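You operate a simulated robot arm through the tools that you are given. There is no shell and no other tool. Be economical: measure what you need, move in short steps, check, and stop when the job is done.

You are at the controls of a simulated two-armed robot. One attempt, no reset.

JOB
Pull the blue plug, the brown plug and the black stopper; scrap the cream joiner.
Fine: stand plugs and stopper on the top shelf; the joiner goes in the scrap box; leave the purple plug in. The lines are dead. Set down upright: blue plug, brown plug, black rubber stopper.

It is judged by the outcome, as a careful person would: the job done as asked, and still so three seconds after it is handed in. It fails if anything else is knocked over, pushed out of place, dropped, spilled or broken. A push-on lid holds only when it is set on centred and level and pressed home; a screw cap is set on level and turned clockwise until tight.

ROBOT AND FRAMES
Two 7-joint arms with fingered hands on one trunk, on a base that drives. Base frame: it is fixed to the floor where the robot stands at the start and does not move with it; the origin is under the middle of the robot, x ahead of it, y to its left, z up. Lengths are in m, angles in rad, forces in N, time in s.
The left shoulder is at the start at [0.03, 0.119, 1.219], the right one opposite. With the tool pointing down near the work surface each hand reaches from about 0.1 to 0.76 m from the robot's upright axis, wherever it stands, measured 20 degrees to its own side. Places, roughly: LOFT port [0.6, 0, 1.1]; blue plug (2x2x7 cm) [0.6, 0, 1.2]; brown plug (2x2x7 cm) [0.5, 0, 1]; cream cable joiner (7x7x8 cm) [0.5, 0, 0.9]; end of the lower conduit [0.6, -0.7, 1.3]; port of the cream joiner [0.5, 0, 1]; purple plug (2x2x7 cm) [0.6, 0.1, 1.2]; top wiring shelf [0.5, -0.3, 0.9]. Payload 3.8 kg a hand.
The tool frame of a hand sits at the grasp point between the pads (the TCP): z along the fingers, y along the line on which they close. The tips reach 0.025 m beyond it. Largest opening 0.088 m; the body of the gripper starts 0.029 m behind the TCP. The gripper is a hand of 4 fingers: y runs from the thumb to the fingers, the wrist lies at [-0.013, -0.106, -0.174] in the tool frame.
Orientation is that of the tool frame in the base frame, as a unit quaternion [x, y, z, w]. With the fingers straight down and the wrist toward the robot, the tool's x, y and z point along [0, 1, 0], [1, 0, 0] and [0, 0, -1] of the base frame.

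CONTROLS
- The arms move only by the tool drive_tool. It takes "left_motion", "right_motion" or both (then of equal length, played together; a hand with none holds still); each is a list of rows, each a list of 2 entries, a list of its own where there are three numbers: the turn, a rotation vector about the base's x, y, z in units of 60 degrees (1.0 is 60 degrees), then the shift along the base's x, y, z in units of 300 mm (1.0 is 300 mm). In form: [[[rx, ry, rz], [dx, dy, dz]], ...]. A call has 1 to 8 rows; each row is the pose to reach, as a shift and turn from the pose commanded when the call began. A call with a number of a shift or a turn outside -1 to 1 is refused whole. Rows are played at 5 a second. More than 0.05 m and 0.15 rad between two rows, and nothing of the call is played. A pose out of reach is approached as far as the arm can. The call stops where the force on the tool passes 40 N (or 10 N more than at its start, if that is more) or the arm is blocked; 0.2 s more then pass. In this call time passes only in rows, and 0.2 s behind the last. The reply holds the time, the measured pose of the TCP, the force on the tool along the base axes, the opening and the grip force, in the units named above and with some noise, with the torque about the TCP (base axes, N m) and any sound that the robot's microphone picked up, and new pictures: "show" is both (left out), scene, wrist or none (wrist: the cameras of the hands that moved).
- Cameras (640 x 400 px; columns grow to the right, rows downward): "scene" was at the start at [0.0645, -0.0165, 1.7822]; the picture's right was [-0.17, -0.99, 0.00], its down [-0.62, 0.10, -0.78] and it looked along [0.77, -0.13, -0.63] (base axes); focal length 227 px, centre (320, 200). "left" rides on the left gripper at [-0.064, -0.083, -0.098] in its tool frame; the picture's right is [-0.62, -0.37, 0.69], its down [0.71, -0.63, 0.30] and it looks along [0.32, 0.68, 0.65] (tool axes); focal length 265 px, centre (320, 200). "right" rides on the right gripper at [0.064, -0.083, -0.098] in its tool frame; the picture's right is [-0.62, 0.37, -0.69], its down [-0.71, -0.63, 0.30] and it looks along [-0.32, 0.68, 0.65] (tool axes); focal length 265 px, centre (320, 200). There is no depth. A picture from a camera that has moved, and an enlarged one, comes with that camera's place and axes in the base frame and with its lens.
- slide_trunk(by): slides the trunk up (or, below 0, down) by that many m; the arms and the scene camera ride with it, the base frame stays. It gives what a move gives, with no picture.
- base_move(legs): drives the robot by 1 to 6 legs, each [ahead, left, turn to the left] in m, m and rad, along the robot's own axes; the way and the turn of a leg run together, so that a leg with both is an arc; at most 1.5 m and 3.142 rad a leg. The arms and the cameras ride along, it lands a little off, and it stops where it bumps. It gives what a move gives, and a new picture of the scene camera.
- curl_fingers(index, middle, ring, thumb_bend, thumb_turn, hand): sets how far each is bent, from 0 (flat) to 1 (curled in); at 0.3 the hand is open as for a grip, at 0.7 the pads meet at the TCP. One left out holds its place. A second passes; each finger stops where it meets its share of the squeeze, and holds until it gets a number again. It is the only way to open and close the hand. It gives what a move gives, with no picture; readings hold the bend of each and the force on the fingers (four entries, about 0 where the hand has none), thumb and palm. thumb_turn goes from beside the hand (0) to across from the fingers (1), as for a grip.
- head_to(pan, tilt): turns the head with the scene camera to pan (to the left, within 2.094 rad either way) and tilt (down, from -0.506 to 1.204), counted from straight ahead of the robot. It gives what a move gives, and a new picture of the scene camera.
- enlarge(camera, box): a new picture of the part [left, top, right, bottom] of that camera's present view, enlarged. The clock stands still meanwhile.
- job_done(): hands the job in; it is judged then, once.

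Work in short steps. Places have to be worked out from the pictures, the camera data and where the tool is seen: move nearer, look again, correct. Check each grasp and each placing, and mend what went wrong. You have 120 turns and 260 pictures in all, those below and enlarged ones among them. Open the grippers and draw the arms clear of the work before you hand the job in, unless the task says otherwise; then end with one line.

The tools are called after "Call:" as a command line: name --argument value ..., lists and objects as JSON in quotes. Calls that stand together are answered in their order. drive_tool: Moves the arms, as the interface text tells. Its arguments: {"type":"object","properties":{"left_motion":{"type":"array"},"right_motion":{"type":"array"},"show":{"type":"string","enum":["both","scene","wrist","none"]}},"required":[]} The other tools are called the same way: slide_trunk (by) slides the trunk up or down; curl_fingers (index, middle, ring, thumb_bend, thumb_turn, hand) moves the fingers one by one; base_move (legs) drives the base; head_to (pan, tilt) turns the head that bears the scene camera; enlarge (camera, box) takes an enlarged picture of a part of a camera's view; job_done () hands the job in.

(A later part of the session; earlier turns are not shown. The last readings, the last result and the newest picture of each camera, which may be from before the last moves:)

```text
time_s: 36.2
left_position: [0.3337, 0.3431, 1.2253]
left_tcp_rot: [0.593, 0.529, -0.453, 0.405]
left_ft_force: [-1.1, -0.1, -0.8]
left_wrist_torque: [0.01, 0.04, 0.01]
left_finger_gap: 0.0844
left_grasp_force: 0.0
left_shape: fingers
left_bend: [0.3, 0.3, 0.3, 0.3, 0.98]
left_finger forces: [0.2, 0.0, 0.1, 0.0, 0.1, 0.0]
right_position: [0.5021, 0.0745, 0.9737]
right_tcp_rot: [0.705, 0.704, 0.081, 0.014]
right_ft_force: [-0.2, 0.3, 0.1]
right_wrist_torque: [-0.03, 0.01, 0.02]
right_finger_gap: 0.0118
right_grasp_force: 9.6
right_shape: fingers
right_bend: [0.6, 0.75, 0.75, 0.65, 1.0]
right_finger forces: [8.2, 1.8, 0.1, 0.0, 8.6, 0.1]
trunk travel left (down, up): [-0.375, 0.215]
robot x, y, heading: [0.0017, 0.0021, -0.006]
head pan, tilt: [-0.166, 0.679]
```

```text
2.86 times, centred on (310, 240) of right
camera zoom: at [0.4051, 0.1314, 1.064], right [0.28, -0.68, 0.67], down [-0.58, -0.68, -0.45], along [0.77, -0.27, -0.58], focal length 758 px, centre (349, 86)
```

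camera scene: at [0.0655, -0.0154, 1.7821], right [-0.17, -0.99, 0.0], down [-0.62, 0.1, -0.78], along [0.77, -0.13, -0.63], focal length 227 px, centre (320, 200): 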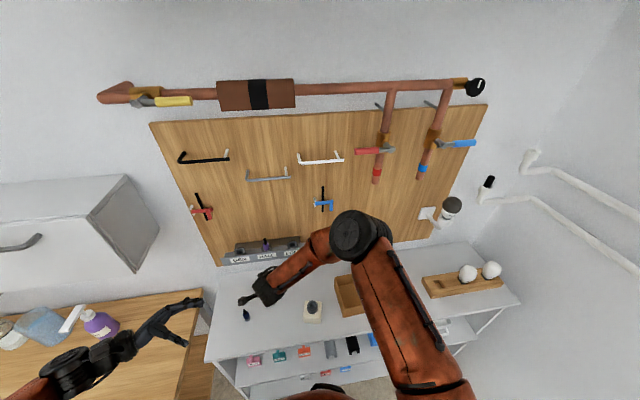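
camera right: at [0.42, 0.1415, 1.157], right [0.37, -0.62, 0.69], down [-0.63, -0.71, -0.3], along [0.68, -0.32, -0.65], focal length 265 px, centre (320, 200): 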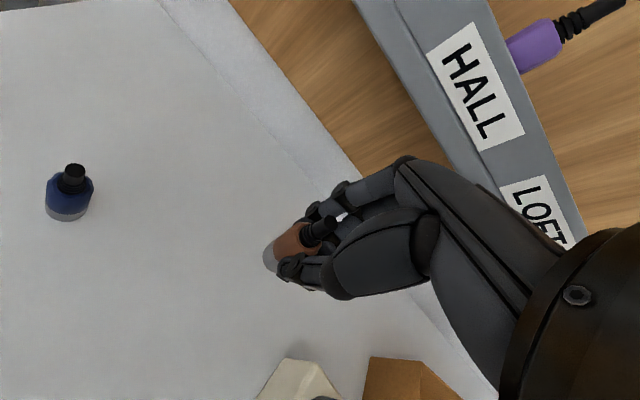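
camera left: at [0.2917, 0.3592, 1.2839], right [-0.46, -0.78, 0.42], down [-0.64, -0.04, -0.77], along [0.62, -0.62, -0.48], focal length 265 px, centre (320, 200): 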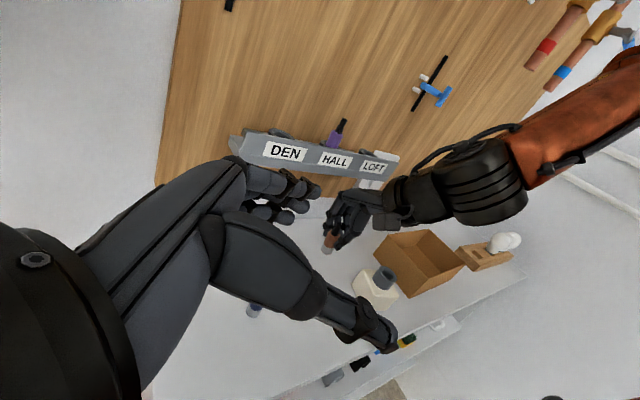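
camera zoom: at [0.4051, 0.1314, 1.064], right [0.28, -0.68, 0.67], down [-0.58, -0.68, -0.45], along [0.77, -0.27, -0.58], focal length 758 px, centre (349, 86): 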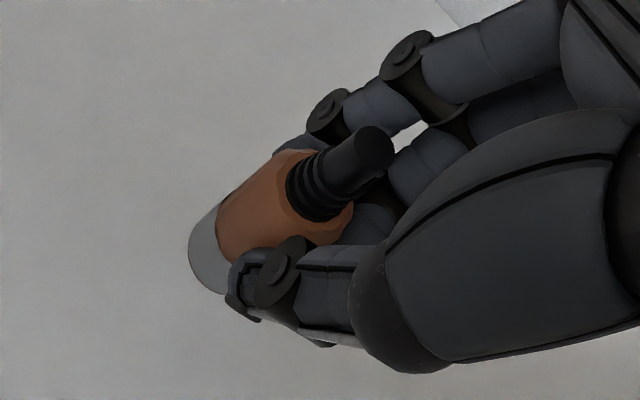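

Nothing has touched yet, so I'm inching down further.

Call:
drive_tool --right_motion '[[[0, 0, 0], [0, 0, -0.008]], [[0, 0, 0], [0, 0, -0.016]]]' --show "none"

Call:
enlarge --camera "left" --box '[325, 225, 385, 285]'

```text
time_s: 36.8
left_position: [0.3331, 0.3428, 1.225]
left_tcp_rot: [0.592, 0.528, -0.454, 0.405]
left_ft_force: [0.1, -0.1, 0.3]
left_wrist_torque: [0.03, -0.02, -0.01]
left_finger_gap: 0.084
left_grasp_force: 0.0
left_shape: fingers
left_bend: [0.3, 0.3, 0.3, 0.3, 0.98]
left_finger forces: [0.0, 0.1, 0.1, 0.0, 0.1, 0.1]
right_position: [0.5025, 0.075, 0.9704]
right_tcp_rot: [0.705, 0.704, 0.082, 0.015]
right_ft_force: [-0.5, 0.0, 6.3]
right_wrist_torque: [-0.01, -0.01, -0.01]
right_finger_gap: 0.0121
right_grasp_force: 10.6
right_shape: fingers
right_bend: [0.6, 0.75, 0.75, 0.66, 1.0]
right_finger forces: [9.4, 2.4, 0.1, 0.0, 9.1, 0.1]
trunk travel left (down, up): [-0.375, 0.215]
robot x, y, heading: [-0.0002, 0.0052, -0.002]
head pan, tilt: [-0.166, 0.679]
```

```text
6.67 times, centred on (355, 255) of left
camera zoom: at [0.2592, 0.4314, 1.3139], right [-0.46, -0.78, 0.42], down [-0.64, -0.04, -0.77], along [0.62, -0.62, -0.48], focal length 1769 px, centre (87, -167)
```

zoom: 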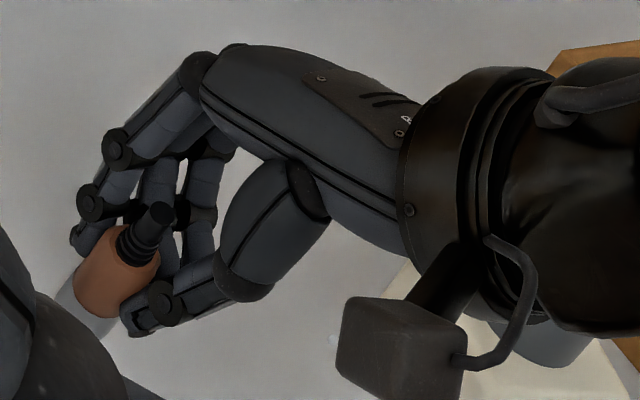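

It's in contact at 6 N with no torque. I'm loosening the fingers gradually.

Call:
curl_fingers --hand "right" --index 0.57 --middle 0.68 --ring 0.6 --thumb_bend 0.61

Call:
enlarge --camera "right" --box '[220, 170, 400, 310]'

Call:
curl_fingers --hand "right" --index 0.47 --middle 0.47 --ring 0.47 --thumb_bend 0.47

Call:
enlarge --camera "right" --box '[220, 170, 400, 310]'

```text
time_s: 37.8
left_position: [0.334, 0.344, 1.2261]
left_tcp_rot: [0.592, 0.528, -0.454, 0.406]
left_ft_force: [0.1, 0.3, 0.5]
left_wrist_torque: [0.02, -0.03, -0.02]
left_finger_gap: 0.0844
left_grasp_force: 0.1
left_shape: fingers
left_bend: [0.3, 0.3, 0.3, 0.3, 0.98]
left_finger forces: [0.0, 0.0, 0.1, 0.0, 0.1, 0.0]
right_position: [0.5026, 0.0747, 0.9691]
right_tcp_rot: [0.705, 0.705, 0.08, 0.014]
right_ft_force: [-0.6, 0.0, -0.1]
right_wrist_torque: [-0.02, -0.02, -0.01]
right_finger_gap: 0.0223
right_grasp_force: 0.1
right_shape: fingers
right_bend: [0.56, 0.68, 0.6, 0.61, 1.0]
right_finger forces: [0.1, 0.0, 0.0, 0.0, 0.0, 0.0]
trunk travel left (down, up): [-0.375, 0.215]
robot x, y, heading: [0.0005, 0.0001, 0.0]
head pan, tilt: [-0.166, 0.679]
```

```text
2.86 times, centred on (310, 240) of right
camera zoom: at [0.4056, 0.1321, 1.059], right [0.28, -0.68, 0.67], down [-0.58, -0.68, -0.45], along [0.77, -0.27, -0.58], focal length 758 px, centre (349, 86)
```

zoom: 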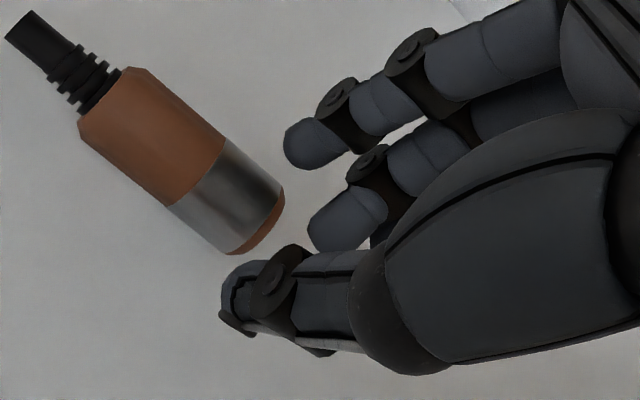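

```text
time_s: 38.8
left_position: [0.3341, 0.344, 1.2256]
left_tcp_rot: [0.591, 0.529, -0.454, 0.406]
left_ft_force: [-0.1, -0.2, 0.6]
left_wrist_torque: [0.04, 0.0, 0.01]
left_finger_gap: 0.0844
left_grasp_force: 0.1
left_shape: fingers
left_bend: [0.3, 0.3, 0.3, 0.3, 0.98]
left_finger forces: [0.1, 0.0, 0.1, 0.0, 0.0, 0.0]
right_position: [0.5026, 0.0753, 0.9674]
right_tcp_rot: [0.704, 0.705, 0.08, 0.014]
right_ft_force: [0.6, 0.0, 0.1]
right_wrist_torque: [0.02, -0.01, 0.0]
right_finger_gap: 0.0476
right_grasp_force: 0.0
right_shape: fingers
right_bend: [0.47, 0.47, 0.47, 0.47, 1.0]
right_finger forces: [0.0, 0.1, 0.1, 0.0, 0.1, 0.0]
trunk travel left (down, up): [-0.375, 0.215]
robot x, y, heading: [-0.0057, -0.0034, 0.003]
head pan, tilt: [-0.166, 0.679]
```

```text
2.86 times, centred on (310, 240) of right
camera zoom: at [0.4057, 0.1321, 1.059], right [0.28, -0.68, 0.67], down [-0.58, -0.68, -0.45], along [0.77, -0.27, -0.58], focal length 758 px, centre (349, 86)
```

zoom: 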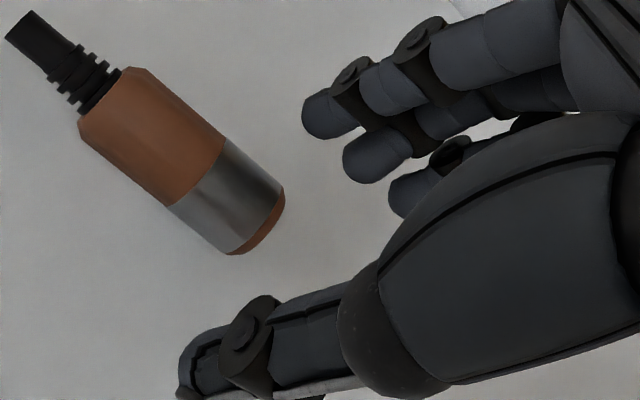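

The brown plug tipped onto its side when released, because a lean toward +y was left over. It's lying along y, tail toward +y, at about x 0.513 and y 0.08 to 0.14. I'll stand it up again once the joiner is gone, since that gives the hand room. The right hand lifts clear and levels first.

Call:
drive_tool --right_motion '[[[0, 0, 0], [0, 0, 0.1]], [[0, 0, 0], [0, 0, 0.25]], [[-0.045, 0.065, 0], [-0.05, -0.05, 0.38]], [[-0.09, 0.129, 0], [-0.1, -0.15, 0.45]], [[-0.09, 0.129, 0], [-0.15, -0.28, 0.47]], [[-0.09, 0.129, 0], [-0.187, -0.41, 0.47]]]' --show "both"

Call:
enlarge --camera "left" --box '[300, 200, 480, 320]'

```text
time_s: 40.2
left_position: [0.3335, 0.3426, 1.2265]
left_tcp_rot: [0.592, 0.528, -0.454, 0.405]
left_ft_force: [-0.5, 0.3, 0.8]
left_wrist_torque: [0.02, 0.01, -0.01]
left_finger_gap: 0.0845
left_grasp_force: 0.1
left_shape: fingers
left_bend: [0.3, 0.3, 0.3, 0.3, 0.98]
left_finger forces: [0.0, 0.1, 0.1, 0.0, 0.1, 0.0]
right_position: [0.4437, -0.0469, 1.1112]
right_tcp_rot: [0.707, 0.707, 0.0, -0.001]
right_ft_force: [-0.3, -0.1, 0.1]
right_wrist_torque: [-0.01, -0.02, 0.01]
right_finger_gap: 0.048
right_grasp_force: 0.1
right_shape: fingers
right_bend: [0.47, 0.47, 0.47, 0.47, 1.0]
right_finger forces: [0.0, 0.1, 0.0, 0.1, 0.1, 0.1]
trunk travel left (down, up): [-0.375, 0.215]
robot x, y, heading: [-0.0007, 0.0025, -0.001]
head pan, tilt: [-0.166, 0.679]
camera scene: at [0.0639, -0.0178, 1.7822], right [-0.17, -0.99, 0.0], down [-0.62, 0.1, -0.78], along [0.77, -0.13, -0.63], focal length 227 px, centre (320, 200)
camera right: at [0.3611, 0.0182, 1.2075], right [0.37, -0.62, 0.69], down [-0.63, -0.71, -0.3], along [0.68, -0.32, -0.65], focal length 265 px, centre (320, 200)
```

scene: 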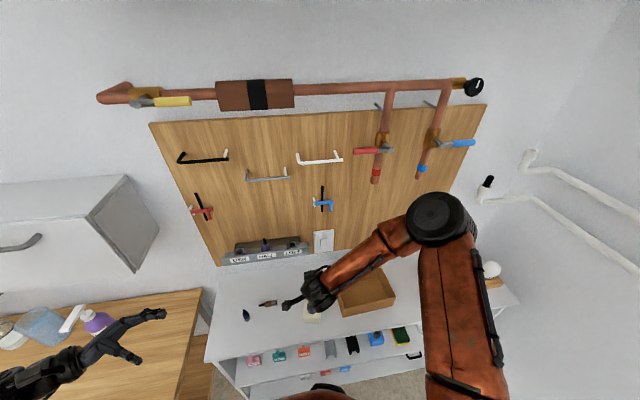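
right: 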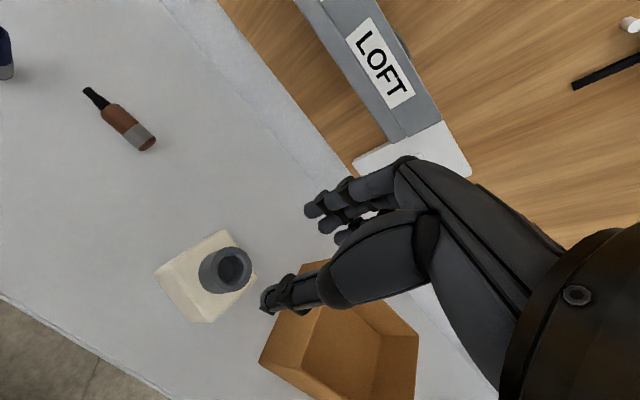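

```text
3.33 times, centred on (390, 260) of left
camera zoom: at [0.2594, 0.4304, 1.3141], right [-0.46, -0.78, 0.42], down [-0.64, -0.04, -0.77], along [0.62, -0.62, -0.48], focal length 885 px, centre (87, 0)
```

zoom: 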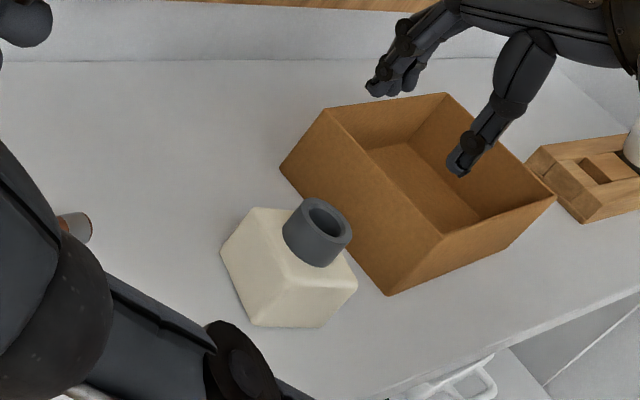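

The joiner's ring top sits at about (0.4525, −0.051, 0.988). I'll lift the joiner by its ring with the right hand from above.

Call:
curl_fingers --hand "right" --index 0.38 --middle 0.38 --ring 0.38 --thumb_bend 0.38

Call:
drive_tool --right_motion '[[[0, 0, 0], [0.029, -0.014, -0.12]], [[0, 0, 0], [0.029, -0.014, -0.24]], [[0, 0, 0], [0.029, -0.014, -0.33]], [[0, 0, 0], [0.029, -0.014, -0.38]]]' --show "wrist"

Call:
enlarge --camera "left" --box '[300, 200, 480, 320]'

```text
time_s: 41.2
left_position: [0.3345, 0.3437, 1.2258]
left_tcp_rot: [0.592, 0.528, -0.455, 0.405]
left_ft_force: [0.8, 0.7, -0.4]
left_wrist_torque: [-0.02, -0.01, 0.01]
left_finger_gap: 0.0846
left_grasp_force: 0.1
left_shape: fingers
left_bend: [0.3, 0.3, 0.3, 0.3, 0.98]
left_finger forces: [0.1, 0.0, 0.0, 0.0, 0.0, 0.1]
right_position: [0.446, -0.0466, 1.1104]
right_tcp_rot: [0.707, 0.707, -0.001, 0.0]
right_ft_force: [-0.6, -1.0, 0.3]
right_wrist_torque: [0.04, 0.02, -0.01]
right_finger_gap: 0.0674
right_grasp_force: 0.1
right_shape: fingers
right_bend: [0.38, 0.38, 0.38, 0.38, 0.99]
right_finger forces: [0.0, 0.0, 0.0, 0.1, 0.0, 0.0]
trunk travel left (down, up): [-0.375, 0.215]
robot x, y, heading: [0.0017, 0.0021, 0.0]
head pan, tilt: [-0.166, 0.679]
```

```text
time_s: 42.2
left_position: [0.3343, 0.3442, 1.2264]
left_tcp_rot: [0.592, 0.529, -0.454, 0.405]
left_ft_force: [0.2, 0.3, 0.8]
left_wrist_torque: [0.02, -0.01, -0.02]
left_finger_gap: 0.0843
left_grasp_force: 0.0
left_shape: fingers
left_bend: [0.3, 0.3, 0.3, 0.3, 0.98]
left_finger forces: [0.0, 0.0, 0.1, 0.0, 0.0, 0.0]
right_position: [0.4534, -0.0506, 0.9931]
right_tcp_rot: [0.707, 0.707, 0.0, 0.0]
right_ft_force: [-0.4, 0.2, -0.3]
right_wrist_torque: [-0.03, 0.0, -0.02]
right_finger_gap: 0.0674
right_grasp_force: 0.0
right_shape: fingers
right_bend: [0.38, 0.38, 0.38, 0.38, 0.99]
right_finger forces: [0.0, 0.0, 0.0, 0.1, 0.0, 0.0]
trunk travel left (down, up): [-0.375, 0.215]
robot x, y, heading: [-0.001, 0.0001, -0.0]
head pan, tilt: [-0.166, 0.679]
camera right: at [0.3705, 0.0148, 1.0907], right [0.37, -0.62, 0.69], down [-0.63, -0.71, -0.3], along [0.68, -0.33, -0.65], focal length 265 px, centre (320, 200)
```

right: 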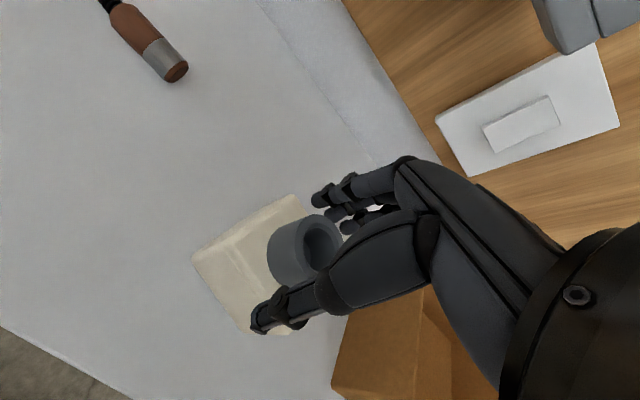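

```text
3.33 times, centred on (390, 260) of left
camera zoom: at [0.2602, 0.4314, 1.3136], right [-0.46, -0.78, 0.42], down [-0.64, -0.04, -0.77], along [0.62, -0.62, -0.48], focal length 885 px, centre (87, 0)
```

zoom: 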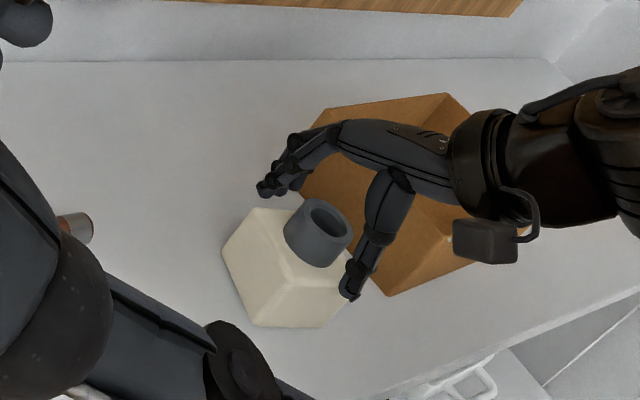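

The ring is centred between the thumb and fingers. I'm closing on it.

Call:
curl_fingers --hand "right" --index 0.75 --middle 0.75 --ring 0.75 --thumb_bend 0.75

Call:
enlarge --camera "right" --box '[180, 140, 440, 340]'

```text
time_s: 43.2
left_position: [0.3324, 0.345, 1.2256]
left_tcp_rot: [0.593, 0.528, -0.454, 0.405]
left_ft_force: [-0.3, 0.2, 0.7]
left_wrist_torque: [0.01, 0.01, 0.0]
left_finger_gap: 0.0844
left_grasp_force: 0.0
left_shape: fingers
left_bend: [0.3, 0.3, 0.3, 0.3, 0.98]
left_finger forces: [0.0, 0.0, 0.0, 0.0, 0.0, 0.0]
right_position: [0.4529, -0.0503, 0.9962]
right_tcp_rot: [0.707, 0.707, 0.001, 0.001]
right_ft_force: [1.0, -1.5, 24.2]
right_wrist_torque: [-0.05, 0.06, -0.04]
right_finger_gap: 0.038
right_grasp_force: 29.0
right_shape: fingers
right_bend: [0.53, 0.53, 0.75, 0.56, 1.0]
right_finger forces: [10.8, 14.3, 0.2, 0.1, 33.3, 0.1]
trunk travel left (down, up): [-0.375, 0.215]
robot x, y, heading: [-0.0005, 0.0024, -0.0]
head pan, tilt: [-0.166, 0.679]
```

```text
2.00 times, centred on (310, 240) of right
camera zoom: at [0.3696, 0.0153, 1.0927], right [0.37, -0.62, 0.69], down [-0.63, -0.71, -0.31], along [0.69, -0.32, -0.65], focal length 531 px, centre (340, 120)
```

zoom: 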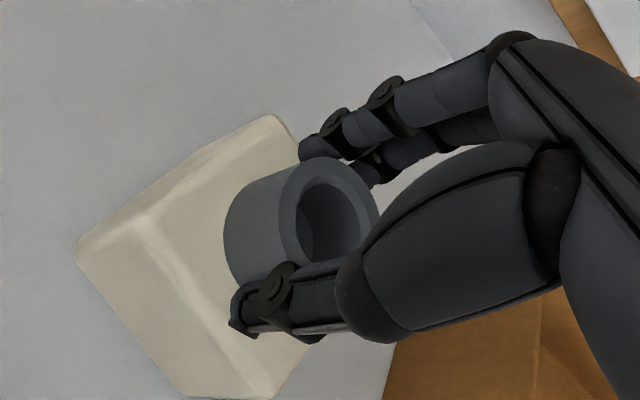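

It holds the ring at 29 N. I'm lifting it slowly and watching for slip.

Call:
drive_tool --right_motion '[[[0, 0, 0], [0, 0, 0.05]], [[0, 0, 0], [0, 0, 0.15]], [[0, 0, 0], [0, 0, 0.27]], [[0, 0, 0], [0, 0, 0.4]]]' --show "wrist"

Call:
enlarge --camera "left" --box '[300, 150, 520, 310]'

```text
time_s: 44.2
left_position: [0.3341, 0.3441, 1.2253]
left_tcp_rot: [0.592, 0.529, -0.454, 0.406]
left_ft_force: [0.7, -0.5, -0.3]
left_wrist_torque: [-0.02, -0.02, -0.03]
left_finger_gap: 0.0843
left_grasp_force: 0.0
left_shape: fingers
left_bend: [0.3, 0.3, 0.3, 0.3, 0.98]
left_finger forces: [0.1, 0.1, 0.0, 0.0, 0.1, 0.0]
right_position: [0.4512, -0.0515, 1.1147]
right_tcp_rot: [0.706, 0.708, 0.0, -0.001]
right_ft_force: [-0.1, -0.4, -0.9]
right_wrist_torque: [0.01, 0.0, -0.03]
right_finger_gap: 0.037
right_grasp_force: 17.1
right_shape: fingers
right_bend: [0.52, 0.52, 0.75, 0.57, 1.0]
right_finger forces: [8.4, 7.5, 0.2, 0.0, 19.3, 0.0]
trunk travel left (down, up): [-0.375, 0.215]
robot x, y, heading: [0.0005, -0.0004, 0.003]
head pan, tilt: [-0.166, 0.679]
camera right: at [0.3693, 0.0143, 1.2108], right [0.37, -0.62, 0.69], down [-0.63, -0.71, -0.3], along [0.68, -0.32, -0.65], focal length 265 px, centre (320, 200)
```

right: 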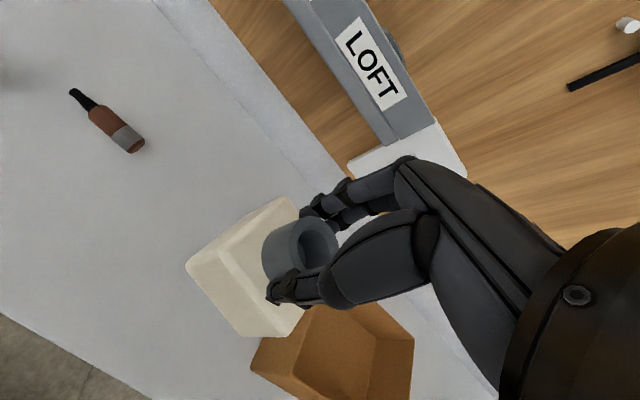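

```text
2.50 times, centred on (410, 230) of left
camera zoom: at [0.2591, 0.4318, 1.3137], right [-0.46, -0.78, 0.42], down [-0.64, -0.04, -0.77], along [0.62, -0.62, -0.48], focal length 664 px, centre (95, 125)
```

zoom: 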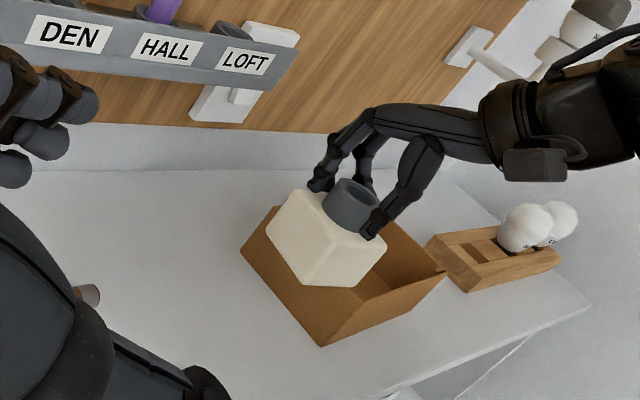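

The joiner is securely held. I'm carrying it over the box centre at about (0.495, −0.255) and lowering it in.

Call:
drive_tool --right_motion '[[[0, 0, 0], [0.03, -0.15, 0.03]], [[0, 0, 0], [0.07, -0.3, 0.03]], [[0, 0, 0], [0.11, -0.45, 0.03]], [[0, 0, 0], [0.145, -0.6, 0.03]], [[0, 0, 0], [0.147, -0.67, 0]], [[0, 0, 0], [0.147, -0.67, -0.12]], [[0, 0, 0], [0.147, -0.67, -0.24]], [[0, 0, 0], [0.147, -0.67, -0.33]]]' --show "both"

Call:
enlarge --camera "right" --box '[140, 120, 460, 320]'

```text
time_s: 46.0
left_position: [0.3348, 0.3436, 1.2252]
left_tcp_rot: [0.592, 0.529, -0.454, 0.405]
left_ft_force: [-0.1, -0.1, -0.3]
left_wrist_torque: [0.02, 0.02, -0.01]
left_finger_gap: 0.0844
left_grasp_force: 0.1
left_shape: fingers
left_bend: [0.3, 0.3, 0.3, 0.3, 0.98]
left_finger forces: [0.1, 0.0, 0.1, 0.0, 0.1, 0.1]
right_position: [0.4974, -0.2523, 1.0153]
right_tcp_rot: [0.707, 0.707, 0.0, 0.0]
right_ft_force: [0.8, -0.1, -1.2]
right_wrist_torque: [0.02, 0.01, 0.0]
right_finger_gap: 0.0269
right_grasp_force: 14.6
right_shape: fingers
right_bend: [0.58, 0.51, 0.75, 0.59, 1.0]
right_finger forces: [5.4, 8.3, 0.0, 0.0, 15.9, 0.0]
trunk travel left (down, up): [-0.375, 0.215]
robot x, y, heading: [-0.0018, 0.0003, -0.0]
head pan, tilt: [-0.166, 0.679]
camera scene: at [0.0647, -0.0166, 1.7822], right [-0.17, -0.99, 0.0], down [-0.62, 0.1, -0.78], along [0.77, -0.13, -0.63], focal length 227 px, centre (320, 200)
camera right: at [0.4146, -0.1865, 1.1122], right [0.37, -0.62, 0.69], down [-0.63, -0.71, -0.3], along [0.68, -0.32, -0.65], focal length 265 px, centre (320, 200)
```

scene: 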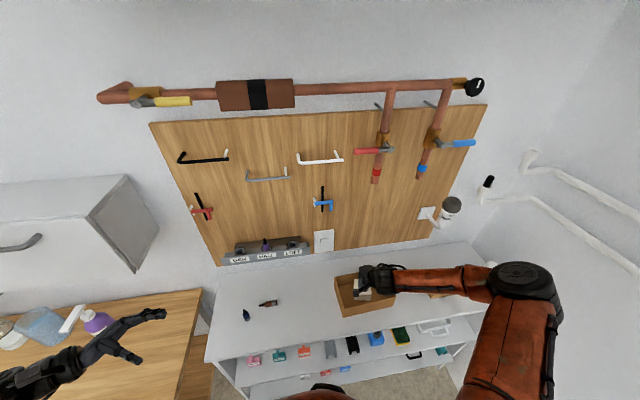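
right: 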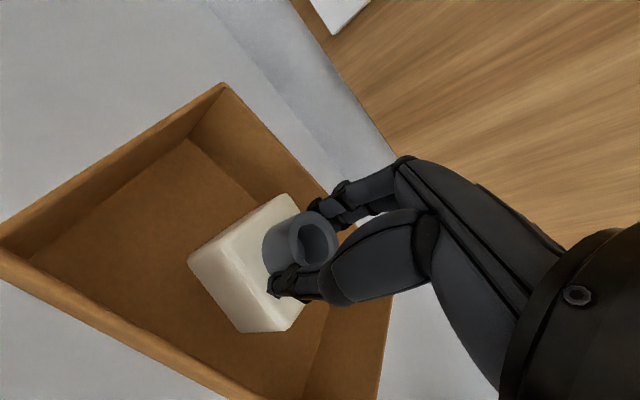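

```text
2.00 times, centred on (300, 220) of right
camera zoom: at [0.4146, -0.1865, 1.1122], right [0.37, -0.62, 0.69], down [-0.63, -0.71, -0.3], along [0.68, -0.32, -0.65], focal length 531 px, centre (360, 160)
```

zoom: 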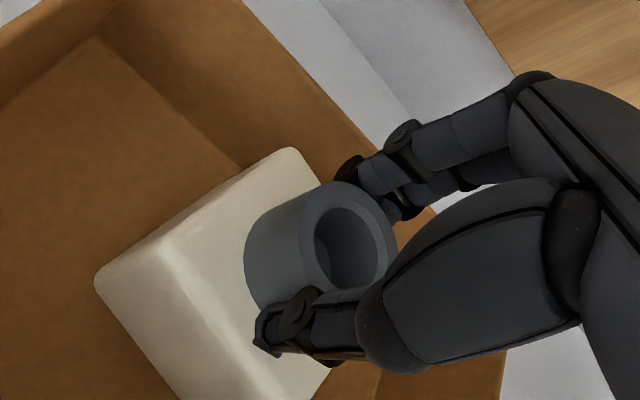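

The joiner is inside the box walls. I'm lowering it until it touches the floor.

Call:
drive_tool --right_motion '[[[0, 0, 0], [0, 0, -0.02]], [[0, 0, 0], [0, 0, -0.035]], [[0, 0, 0], [0, 0, -0.045]]]' --show "none"

```text
time_s: 46.8
left_position: [0.3335, 0.3435, 1.2253]
left_tcp_rot: [0.592, 0.529, -0.454, 0.405]
left_ft_force: [0.3, -0.9, -0.2]
left_wrist_torque: [-0.03, 0.01, -0.03]
left_finger_gap: 0.0844
left_grasp_force: 0.0
left_shape: fingers
left_bend: [0.3, 0.3, 0.3, 0.3, 0.98]
left_finger forces: [0.1, 0.0, 0.0, 0.1, 0.0, 0.1]
right_position: [0.4982, -0.2533, 1.0022]
right_tcp_rot: [0.708, 0.706, -0.001, 0.0]
right_ft_force: [-0.4, -1.3, 1.3]
right_wrist_torque: [-0.03, 0.01, -0.03]
right_finger_gap: 0.0271
right_grasp_force: 15.7
right_shape: fingers
right_bend: [0.58, 0.51, 0.75, 0.59, 1.0]
right_finger forces: [5.5, 8.4, 0.1, 0.0, 16.9, 0.0]
trunk travel left (down, up): [-0.375, 0.215]
robot x, y, heading: [0.0007, -0.002, -0.005]
head pan, tilt: [-0.166, 0.679]
```

It's just starting to touch. I'm going down a couple more millimetres, then releasing.

Call:
drive_tool --right_motion '[[[0, 0, 0], [0, 0, -0.008]], [[0, 0, 0], [0, 0, -0.014]]]' --show "none"

Call:
curl_fingers --hand "right" --index 0.38 --middle 0.38 --ring 0.38 --thumb_bend 0.38

Call:
drive_tool --right_motion '[[[0, 0, 0], [0, 0, 0.1]], [[0, 0, 0], [0, 0, 0.25]], [[0, 0, 0], [0, 0, 0.4]]]' --show "wrist"

```text
time_s: 47.4
left_position: [0.3323, 0.3444, 1.2267]
left_tcp_rot: [0.592, 0.528, -0.454, 0.406]
left_ft_force: [0.8, 0.9, -0.2]
left_wrist_torque: [0.01, -0.02, 0.0]
left_finger_gap: 0.0842
left_grasp_force: 0.1
left_shape: fingers
left_bend: [0.3, 0.3, 0.3, 0.3, 0.98]
left_finger forces: [0.0, 0.0, 0.0, 0.0, 0.0, 0.0]
right_position: [0.4981, -0.252, 1.0029]
right_tcp_rot: [0.707, 0.708, 0.001, 0.004]
right_ft_force: [-3.0, -2.3, 22.8]
right_wrist_torque: [0.06, -0.56, -0.02]
right_finger_gap: 0.0269
right_grasp_force: 25.5
right_shape: fingers
right_bend: [0.58, 0.51, 0.75, 0.59, 1.0]
right_finger forces: [20.2, 12.1, 0.0, 0.0, 19.1, 0.0]
trunk travel left (down, up): [-0.375, 0.215]
robot x, y, heading: [0.0003, 0.0001, -0.005]
head pan, tilt: [-0.166, 0.679]
```

```text
time_s: 48.4
left_position: [0.3348, 0.3434, 1.2258]
left_tcp_rot: [0.592, 0.528, -0.454, 0.405]
left_ft_force: [-0.7, 0.1, -0.4]
left_wrist_torque: [0.02, 0.01, 0.03]
left_finger_gap: 0.0845
left_grasp_force: 0.0
left_shape: fingers
left_bend: [0.3, 0.3, 0.3, 0.3, 0.98]
left_finger forces: [0.0, 0.1, 0.1, 0.0, 0.0, 0.1]
right_position: [0.4971, -0.2536, 0.9973]
right_tcp_rot: [0.707, 0.707, 0.0, -0.001]
right_ft_force: [0.4, -0.1, 3.8]
right_wrist_torque: [-0.02, -0.11, -0.01]
right_finger_gap: 0.0671
right_grasp_force: 2.0
right_shape: fingers
right_bend: [0.38, 0.38, 0.38, 0.38, 0.99]
right_finger forces: [3.6, 0.6, 0.0, 0.0, 0.0, 0.0]
trunk travel left (down, up): [-0.375, 0.215]
robot x, y, heading: [0.0028, 0.0008, -0.006]
head pan, tilt: [-0.166, 0.679]
```

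```text
time_s: 49.2
left_position: [0.3341, 0.3447, 1.2251]
left_tcp_rot: [0.592, 0.529, -0.454, 0.406]
left_ft_force: [0.1, 0.5, -0.1]
left_wrist_torque: [-0.01, 0.02, -0.01]
left_finger_gap: 0.0845
left_grasp_force: 0.0
left_shape: fingers
left_bend: [0.3, 0.3, 0.3, 0.3, 0.98]
left_finger forces: [0.1, 0.0, 0.0, 0.1, 0.1, 0.0]
right_position: [0.4968, -0.2515, 1.119]
right_tcp_rot: [0.707, 0.707, 0.0, -0.001]
right_ft_force: [0.9, 0.1, -0.1]
right_wrist_torque: [0.0, 0.06, 0.01]
right_finger_gap: 0.0674
right_grasp_force: 0.0
right_shape: fingers
right_bend: [0.38, 0.38, 0.38, 0.38, 0.99]
right_finger forces: [0.0, 0.0, 0.0, 0.1, 0.0, 0.0]
trunk travel left (down, up): [-0.375, 0.215]
robot x, y, heading: [-0.0014, -0.0007, -0.0]
head pan, tilt: [-0.166, 0.679]
camera right: at [0.4144, -0.1854, 1.2149], right [0.37, -0.62, 0.69], down [-0.63, -0.71, -0.3], along [0.68, -0.32, -0.65], focal length 265 px, centre (320, 200)
```

right: 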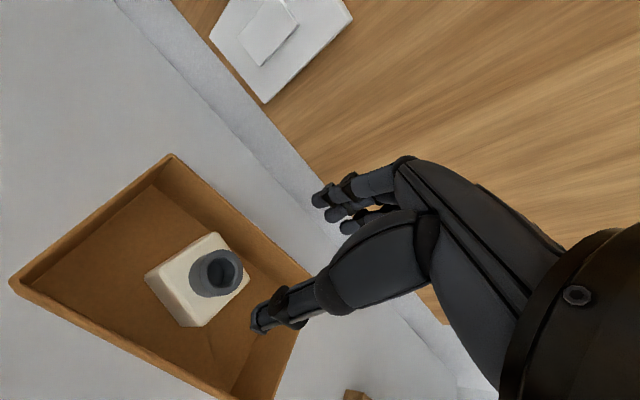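

The joiner is in the scrap box. Now I'm taking the right hand back over to the fallen brown plug at about (0.512, 0.126).

Call:
drive_tool --right_motion '[[[0, 0, 0], [-0.03, 0.14, 0.05]], [[0, 0, 0], [-0.06, 0.28, 0.08]], [[0, 0, 0], [-0.08, 0.43, 0.1]], [[0, 0, 0], [-0.08, 0.58, 0.1]], [[0, 0, 0], [-0.05, 0.73, 0.1]], [[0, 0, 0], [-0.02, 0.88, 0.1]], [[0, 0, 0], [0, 1.0, 0.1]]]' --show "none"

Call:
drive_tool --right_motion '[[[-0.08, 0, 0.03], [0.02, 0.08, -0.05]], [[-0.16, 0, 0.07], [0.04, 0.17, -0.1]], [[-0.25, 0, 0.1], [0.05, 0.26, -0.15]]]' --show "both"

```text
time_s: 50.8
left_position: [0.3347, 0.3451, 1.2262]
left_tcp_rot: [0.591, 0.529, -0.455, 0.405]
left_ft_force: [-0.6, -0.8, -0.7]
left_wrist_torque: [0.01, 0.0, -0.01]
left_finger_gap: 0.0847
left_grasp_force: 0.2
left_shape: fingers
left_bend: [0.3, 0.3, 0.3, 0.3, 0.98]
left_finger forces: [0.0, 0.0, 0.1, 0.0, 0.0, 0.0]
right_position: [0.4959, 0.0477, 1.1506]
right_tcp_rot: [0.707, 0.707, -0.001, 0.0]
right_ft_force: [-0.7, 1.1, 0.4]
right_wrist_torque: [0.02, 0.01, -0.01]
right_finger_gap: 0.0673
right_grasp_force: 0.0
right_shape: fingers
right_bend: [0.38, 0.38, 0.38, 0.38, 0.99]
right_finger forces: [0.1, 0.0, 0.0, 0.0, 0.0, 0.1]
trunk travel left (down, up): [-0.375, 0.215]
robot x, y, heading: [0.0024, 0.0005, 0.001]
head pan, tilt: [-0.166, 0.679]
```

```text
time_s: 51.6
left_position: [0.3332, 0.3449, 1.2256]
left_tcp_rot: [0.591, 0.529, -0.454, 0.406]
left_ft_force: [0.1, 0.0, 1.0]
left_wrist_torque: [0.0, 0.0, -0.02]
left_finger_gap: 0.0845
left_grasp_force: 0.1
left_shape: fingers
left_bend: [0.3, 0.3, 0.3, 0.3, 0.98]
left_finger forces: [0.0, 0.0, 0.0, 0.0, 0.0, 0.0]
right_position: [0.5129, 0.128, 1.1024]
right_tcp_rot: [0.663, 0.737, -0.093, 0.093]
right_ft_force: [-0.2, 0.6, 0.0]
right_wrist_torque: [0.0, -0.01, -0.02]
right_finger_gap: 0.0675
right_grasp_force: 0.0
right_shape: fingers
right_bend: [0.38, 0.38, 0.38, 0.38, 0.99]
right_finger forces: [0.1, 0.1, 0.0, 0.1, 0.1, 0.1]
trunk travel left (down, up): [-0.375, 0.215]
robot x, y, heading: [-0.0011, 0.0018, -0.005]
head pan, tilt: [-0.166, 0.679]
camera scene: at [0.0644, -0.0142, 1.7822], right [-0.17, -0.99, 0.0], down [-0.62, 0.1, -0.78], along [0.77, -0.13, -0.63], focal length 227 px, centre (320, 200)
camera right: at [0.4219, 0.2082, 1.1803], right [0.42, -0.38, 0.83], down [-0.55, -0.83, -0.1], along [0.72, -0.41, -0.56], focal length 265 px, centre (320, 200)
```

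scene: 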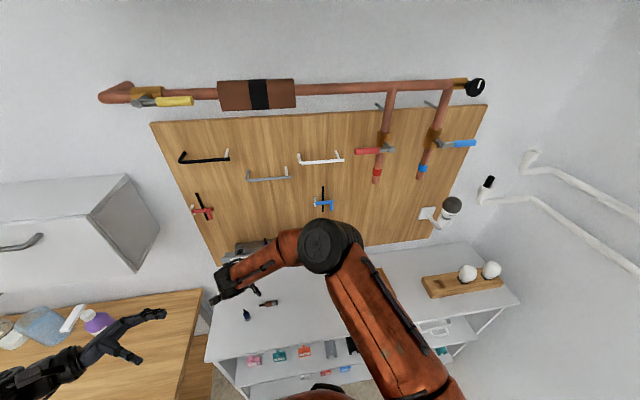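
right: 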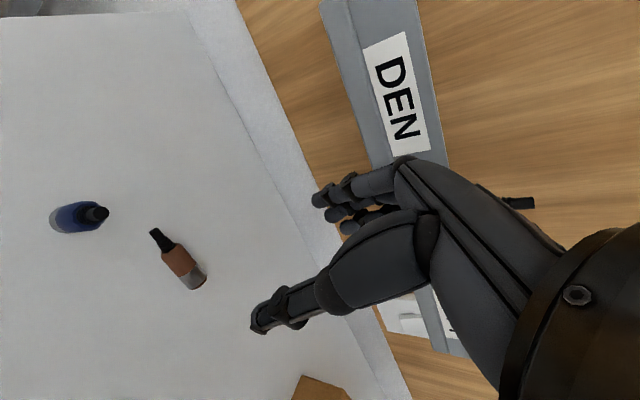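

The brown plug lies from (0.514, 0.083) to (0.511, 0.146). I'm reducing the lean so I keep away from blue, then descending toward it.

Call:
drive_tool --right_motion '[[[0.08, 0, 0], [0, -0.01, -0.1]], [[0.167, 0, 0], [0, -0.013, -0.2]], [[0.167, 0, 0], [0, -0.013, -0.3]], [[0.167, 0, 0], [0, -0.013, -0.39]]]' --show "wrist"

Call:
enlarge --camera "left" --box '[280, 180, 440, 300]'

Call:
enlarge --camera "scene" --box '[190, 230, 330, 340]'

```text
time_s: 52.6
left_position: [0.3347, 0.3438, 1.2268]
left_tcp_rot: [0.592, 0.529, -0.454, 0.405]
left_ft_force: [0.2, 0.5, 0.1]
left_wrist_torque: [-0.02, 0.0, -0.02]
left_finger_gap: 0.0848
left_grasp_force: 0.2
left_shape: fingers
left_bend: [0.3, 0.3, 0.3, 0.3, 0.98]
left_finger forces: [0.0, 0.0, 0.0, 0.1, 0.0, 0.0]
right_position: [0.513, 0.1234, 0.9866]
right_tcp_rot: [0.669, 0.742, -0.028, 0.034]
right_ft_force: [-0.1, 0.5, 0.2]
right_wrist_torque: [0.02, 0.02, 0.0]
right_finger_gap: 0.0675
right_grasp_force: 0.0
right_shape: fingers
right_bend: [0.38, 0.38, 0.38, 0.38, 0.99]
right_finger forces: [0.0, 0.1, 0.1, 0.0, 0.0, 0.0]
trunk travel left (down, up): [-0.375, 0.215]
robot x, y, heading: [-0.001, -0.0005, 0.002]
head pan, tilt: [-0.166, 0.679]
camera right: at [0.4225, 0.1881, 1.0765], right [0.42, -0.52, 0.75], down [-0.55, -0.8, -0.24], along [0.72, -0.31, -0.62], focal length 265 px, centre (320, 200)
```

right: 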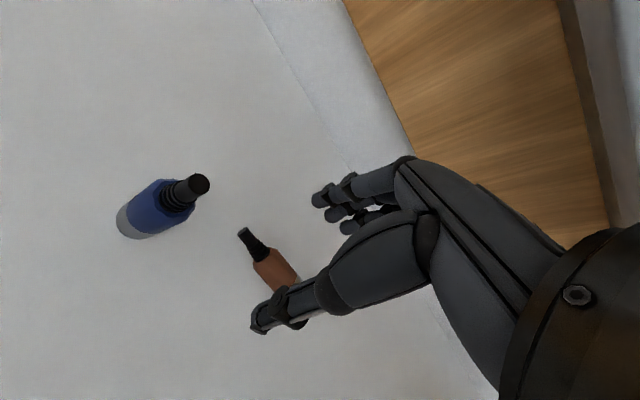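

```text
3.33 times, centred on (360, 240) of left
camera zoom: at [0.2602, 0.4318, 1.3134], right [-0.46, -0.78, 0.42], down [-0.64, -0.04, -0.77], along [0.62, -0.62, -0.48], focal length 885 px, centre (187, 67)
```

zoom: 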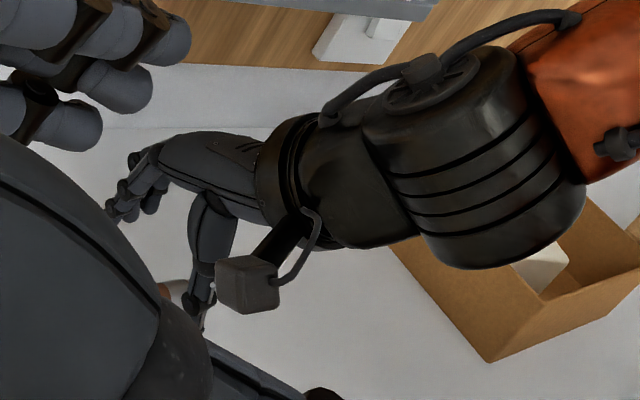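

```text
3.64 times, centred on (260, 285) of scene
camera zoom: at [0.0649, -0.0157, 1.7822], right [-0.17, -0.99, 0.0], down [-0.62, 0.1, -0.78], along [0.77, -0.13, -0.63], focal length 825 px, centre (538, -109)
```

zoom: 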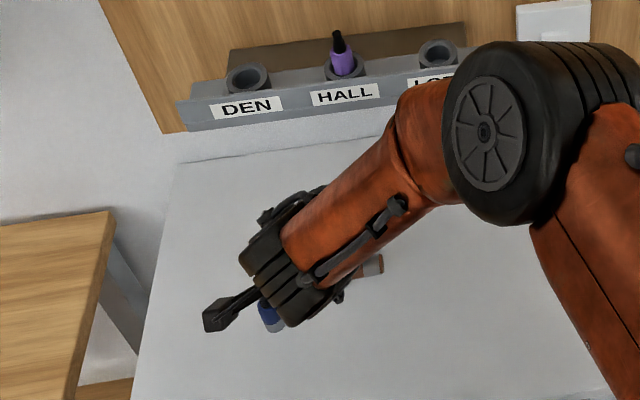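

The plug lies centred between the thumb and fingers. I'm lowering the last 3 cm and closing.

Call:
drive_tool --right_motion '[[[0, 0, 0], [0, -0.02, -0.05]], [[0, 0, 0], [0, -0.023, -0.098]]]' --show "wrist"

Call:
curl_fingers --hand "right" --index 0.75 --middle 0.75 --ring 0.75 --thumb_bend 0.75

Call:
enlarge --camera "right" --box '[180, 160, 440, 340]'

```text
time_s: 53.2
left_position: [0.3349, 0.3445, 1.2256]
left_tcp_rot: [0.592, 0.528, -0.455, 0.405]
left_ft_force: [0.2, 0.2, -0.3]
left_wrist_torque: [0.01, 0.0, 0.03]
left_finger_gap: 0.0846
left_grasp_force: 0.1
left_shape: fingers
left_bend: [0.3, 0.3, 0.3, 0.3, 0.98]
left_finger forces: [0.1, 0.1, 0.0, 0.0, 0.1, 0.0]
right_position: [0.5143, 0.1162, 0.9572]
right_tcp_rot: [0.669, 0.742, -0.027, 0.034]
right_ft_force: [-1.0, -0.1, 0.6]
right_wrist_torque: [-0.02, 0.01, 0.03]
right_finger_gap: 0.0674
right_grasp_force: 0.0
right_shape: fingers
right_bend: [0.38, 0.38, 0.38, 0.38, 0.99]
right_finger forces: [0.1, 0.0, 0.0, 0.0, 0.0, 0.1]
trunk travel left (down, up): [-0.375, 0.215]
robot x, y, heading: [-0.0024, 0.0015, 0.004]
head pan, tilt: [-0.166, 0.679]
camera right: at [0.4232, 0.1808, 1.0478], right [0.42, -0.52, 0.75], down [-0.55, -0.8, -0.24], along [0.72, -0.31, -0.62], focal length 265 px, centre (320, 200)
```

right: 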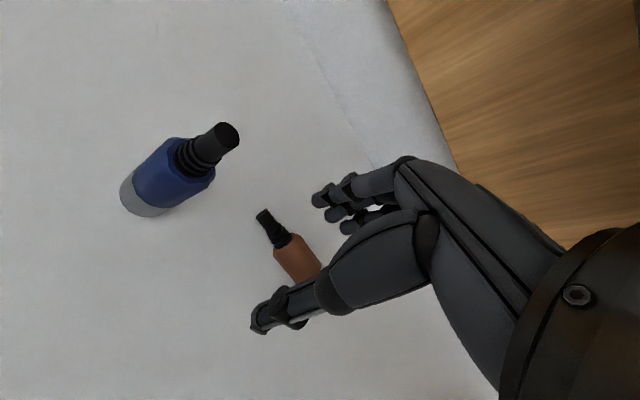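

```text
time_s: 54.2
left_position: [0.333, 0.3435, 1.2251]
left_tcp_rot: [0.592, 0.529, -0.454, 0.405]
left_ft_force: [0.6, -0.2, 0.4]
left_wrist_torque: [-0.03, -0.02, -0.03]
left_finger_gap: 0.0841
left_grasp_force: 0.1
left_shape: fingers
left_bend: [0.3, 0.3, 0.3, 0.3, 0.98]
left_finger forces: [0.0, 0.0, 0.0, 0.1, 0.0, 0.0]
right_position: [0.5139, 0.1157, 0.9574]
right_tcp_rot: [0.669, 0.742, -0.027, 0.034]
right_ft_force: [1.6, -0.1, 8.7]
right_wrist_torque: [0.0, -0.06, 0.0]
right_finger_gap: 0.0047
right_grasp_force: 8.8
right_shape: fingers
right_bend: [0.74, 0.75, 0.75, 0.67, 1.0]
right_finger forces: [10.4, 0.1, 0.0, 0.0, 7.1, 0.0]
trunk travel left (down, up): [-0.375, 0.215]
robot x, y, heading: [-0.0013, 0.0053, 0.002]
head pan, tilt: [-0.166, 0.679]
```

```text
2.22 times, centred on (310, 250) of right
camera zoom: at [0.4229, 0.1808, 1.0488], right [0.42, -0.52, 0.75], down [-0.55, -0.8, -0.25], along [0.72, -0.31, -0.62], focal length 590 px, centre (342, 89)
```

zoom: 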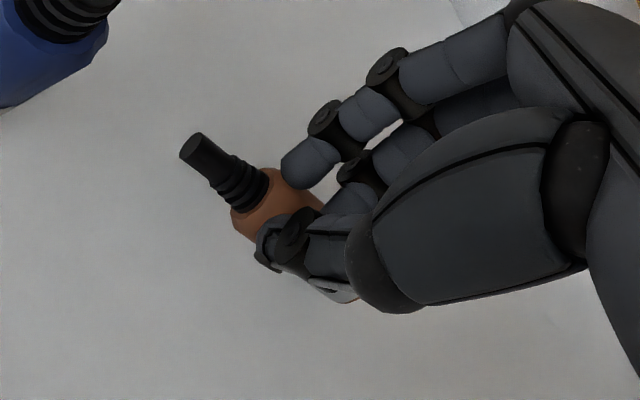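

The fingers closed on the top of the plug, too high. I'm reopening, going 9 mm lower and closing again.

Call:
curl_fingers --hand "right" --index 0.42 --middle 0.42 --ring 0.42 --thumb_bend 0.42

Call:
drive_tool --right_motion '[[[0, 0, 0], [0, 0, -0.015]], [[0, 0, 0], [0, 0, -0.03]]]' --show "wrist"

```text
time_s: 55.2
left_position: [0.3334, 0.3432, 1.2263]
left_tcp_rot: [0.592, 0.528, -0.455, 0.405]
left_ft_force: [1.0, 0.6, -0.7]
left_wrist_torque: [-0.01, 0.02, -0.02]
left_finger_gap: 0.0843
left_grasp_force: 0.1
left_shape: fingers
left_bend: [0.3, 0.3, 0.3, 0.3, 0.98]
left_finger forces: [0.0, 0.1, 0.0, 0.0, 0.1, 0.0]
right_position: [0.5129, 0.1152, 0.9571]
right_tcp_rot: [0.668, 0.743, -0.027, 0.034]
right_ft_force: [0.6, 0.3, 0.1]
right_wrist_torque: [0.0, 0.01, -0.03]
right_finger_gap: 0.0588
right_grasp_force: 0.1
right_shape: fingers
right_bend: [0.42, 0.42, 0.42, 0.42, 0.99]
right_finger forces: [0.1, 0.0, 0.0, 0.1, 0.0, 0.0]
trunk travel left (down, up): [-0.375, 0.215]
robot x, y, heading: [0.0014, -0.0008, 0.001]
head pan, tilt: [-0.166, 0.679]
```

```text
time_s: 55.8
left_position: [0.3355, 0.3435, 1.2249]
left_tcp_rot: [0.593, 0.528, -0.454, 0.405]
left_ft_force: [-0.6, 0.5, 0.5]
left_wrist_torque: [-0.04, -0.01, 0.02]
left_finger_gap: 0.0844
left_grasp_force: 0.2
left_shape: fingers
left_bend: [0.3, 0.3, 0.3, 0.3, 0.98]
left_finger forces: [0.0, 0.1, 0.0, 0.0, 0.0, 0.1]
right_position: [0.5132, 0.116, 0.9487]
right_tcp_rot: [0.669, 0.742, -0.027, 0.034]
right_ft_force: [-0.1, 0.9, -0.4]
right_wrist_torque: [0.02, -0.02, -0.01]
right_finger_gap: 0.0584
right_grasp_force: 0.1
right_shape: fingers
right_bend: [0.42, 0.42, 0.42, 0.42, 0.99]
right_finger forces: [0.1, 0.0, 0.0, 0.1, 0.0, 0.0]
trunk travel left (down, up): [-0.375, 0.215]
robot x, y, heading: [0.0016, 0.0015, -0.003]
head pan, tilt: [-0.166, 0.679]
camera right: at [0.4226, 0.1806, 1.0388], right [0.42, -0.52, 0.75], down [-0.55, -0.8, -0.24], along [0.72, -0.31, -0.62], focal length 265 px, centre (320, 200)
```

right: 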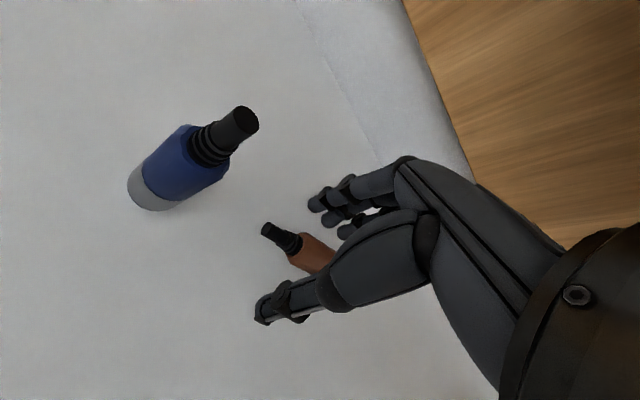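

Call:
curl_fingers --hand "right" --index 0.75 --middle 0.75 --ring 0.75 --thumb_bend 0.75

Call:
enlarge --camera "right" --box '[180, 160, 440, 340]'

```text
time_s: 56.8
left_position: [0.3342, 0.3442, 1.2264]
left_tcp_rot: [0.592, 0.529, -0.454, 0.405]
left_ft_force: [0.0, -0.1, 1.1]
left_wrist_torque: [0.02, -0.04, -0.02]
left_finger_gap: 0.0843
left_grasp_force: 0.1
left_shape: fingers
left_bend: [0.3, 0.3, 0.3, 0.3, 0.98]
left_finger forces: [0.0, 0.0, 0.1, 0.1, 0.0, 0.0]
right_position: [0.5124, 0.115, 0.9482]
right_tcp_rot: [0.668, 0.743, -0.027, 0.034]
right_ft_force: [0.8, 0.3, 0.1]
right_wrist_torque: [0.0, 0.0, 0.01]
right_finger_gap: 0.0122
right_grasp_force: 15.6
right_shape: fingers
right_bend: [0.73, 0.74, 0.74, 0.62, 0.99]
right_finger forces: [8.3, 5.2, 1.8, 0.0, 15.7, 0.1]
trunk travel left (down, up): [-0.375, 0.215]
robot x, y, heading: [0.0012, 0.0006, -0.001]
head pan, tilt: [-0.166, 0.679]
```

```text
2.22 times, centred on (310, 250) of right
camera zoom: at [0.4226, 0.1807, 1.0389], right [0.42, -0.52, 0.75], down [-0.55, -0.8, -0.24], along [0.72, -0.31, -0.62], focal length 590 px, centre (342, 89)
```

zoom: 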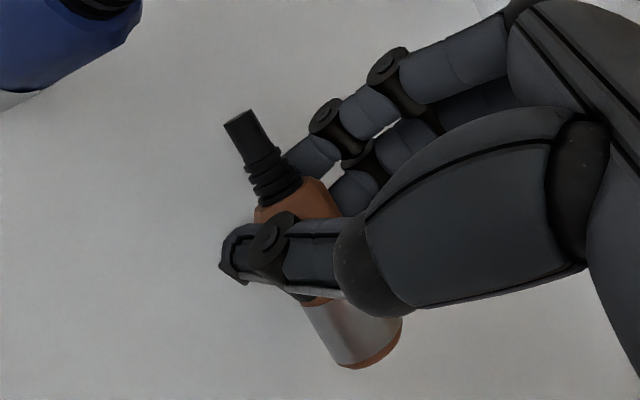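

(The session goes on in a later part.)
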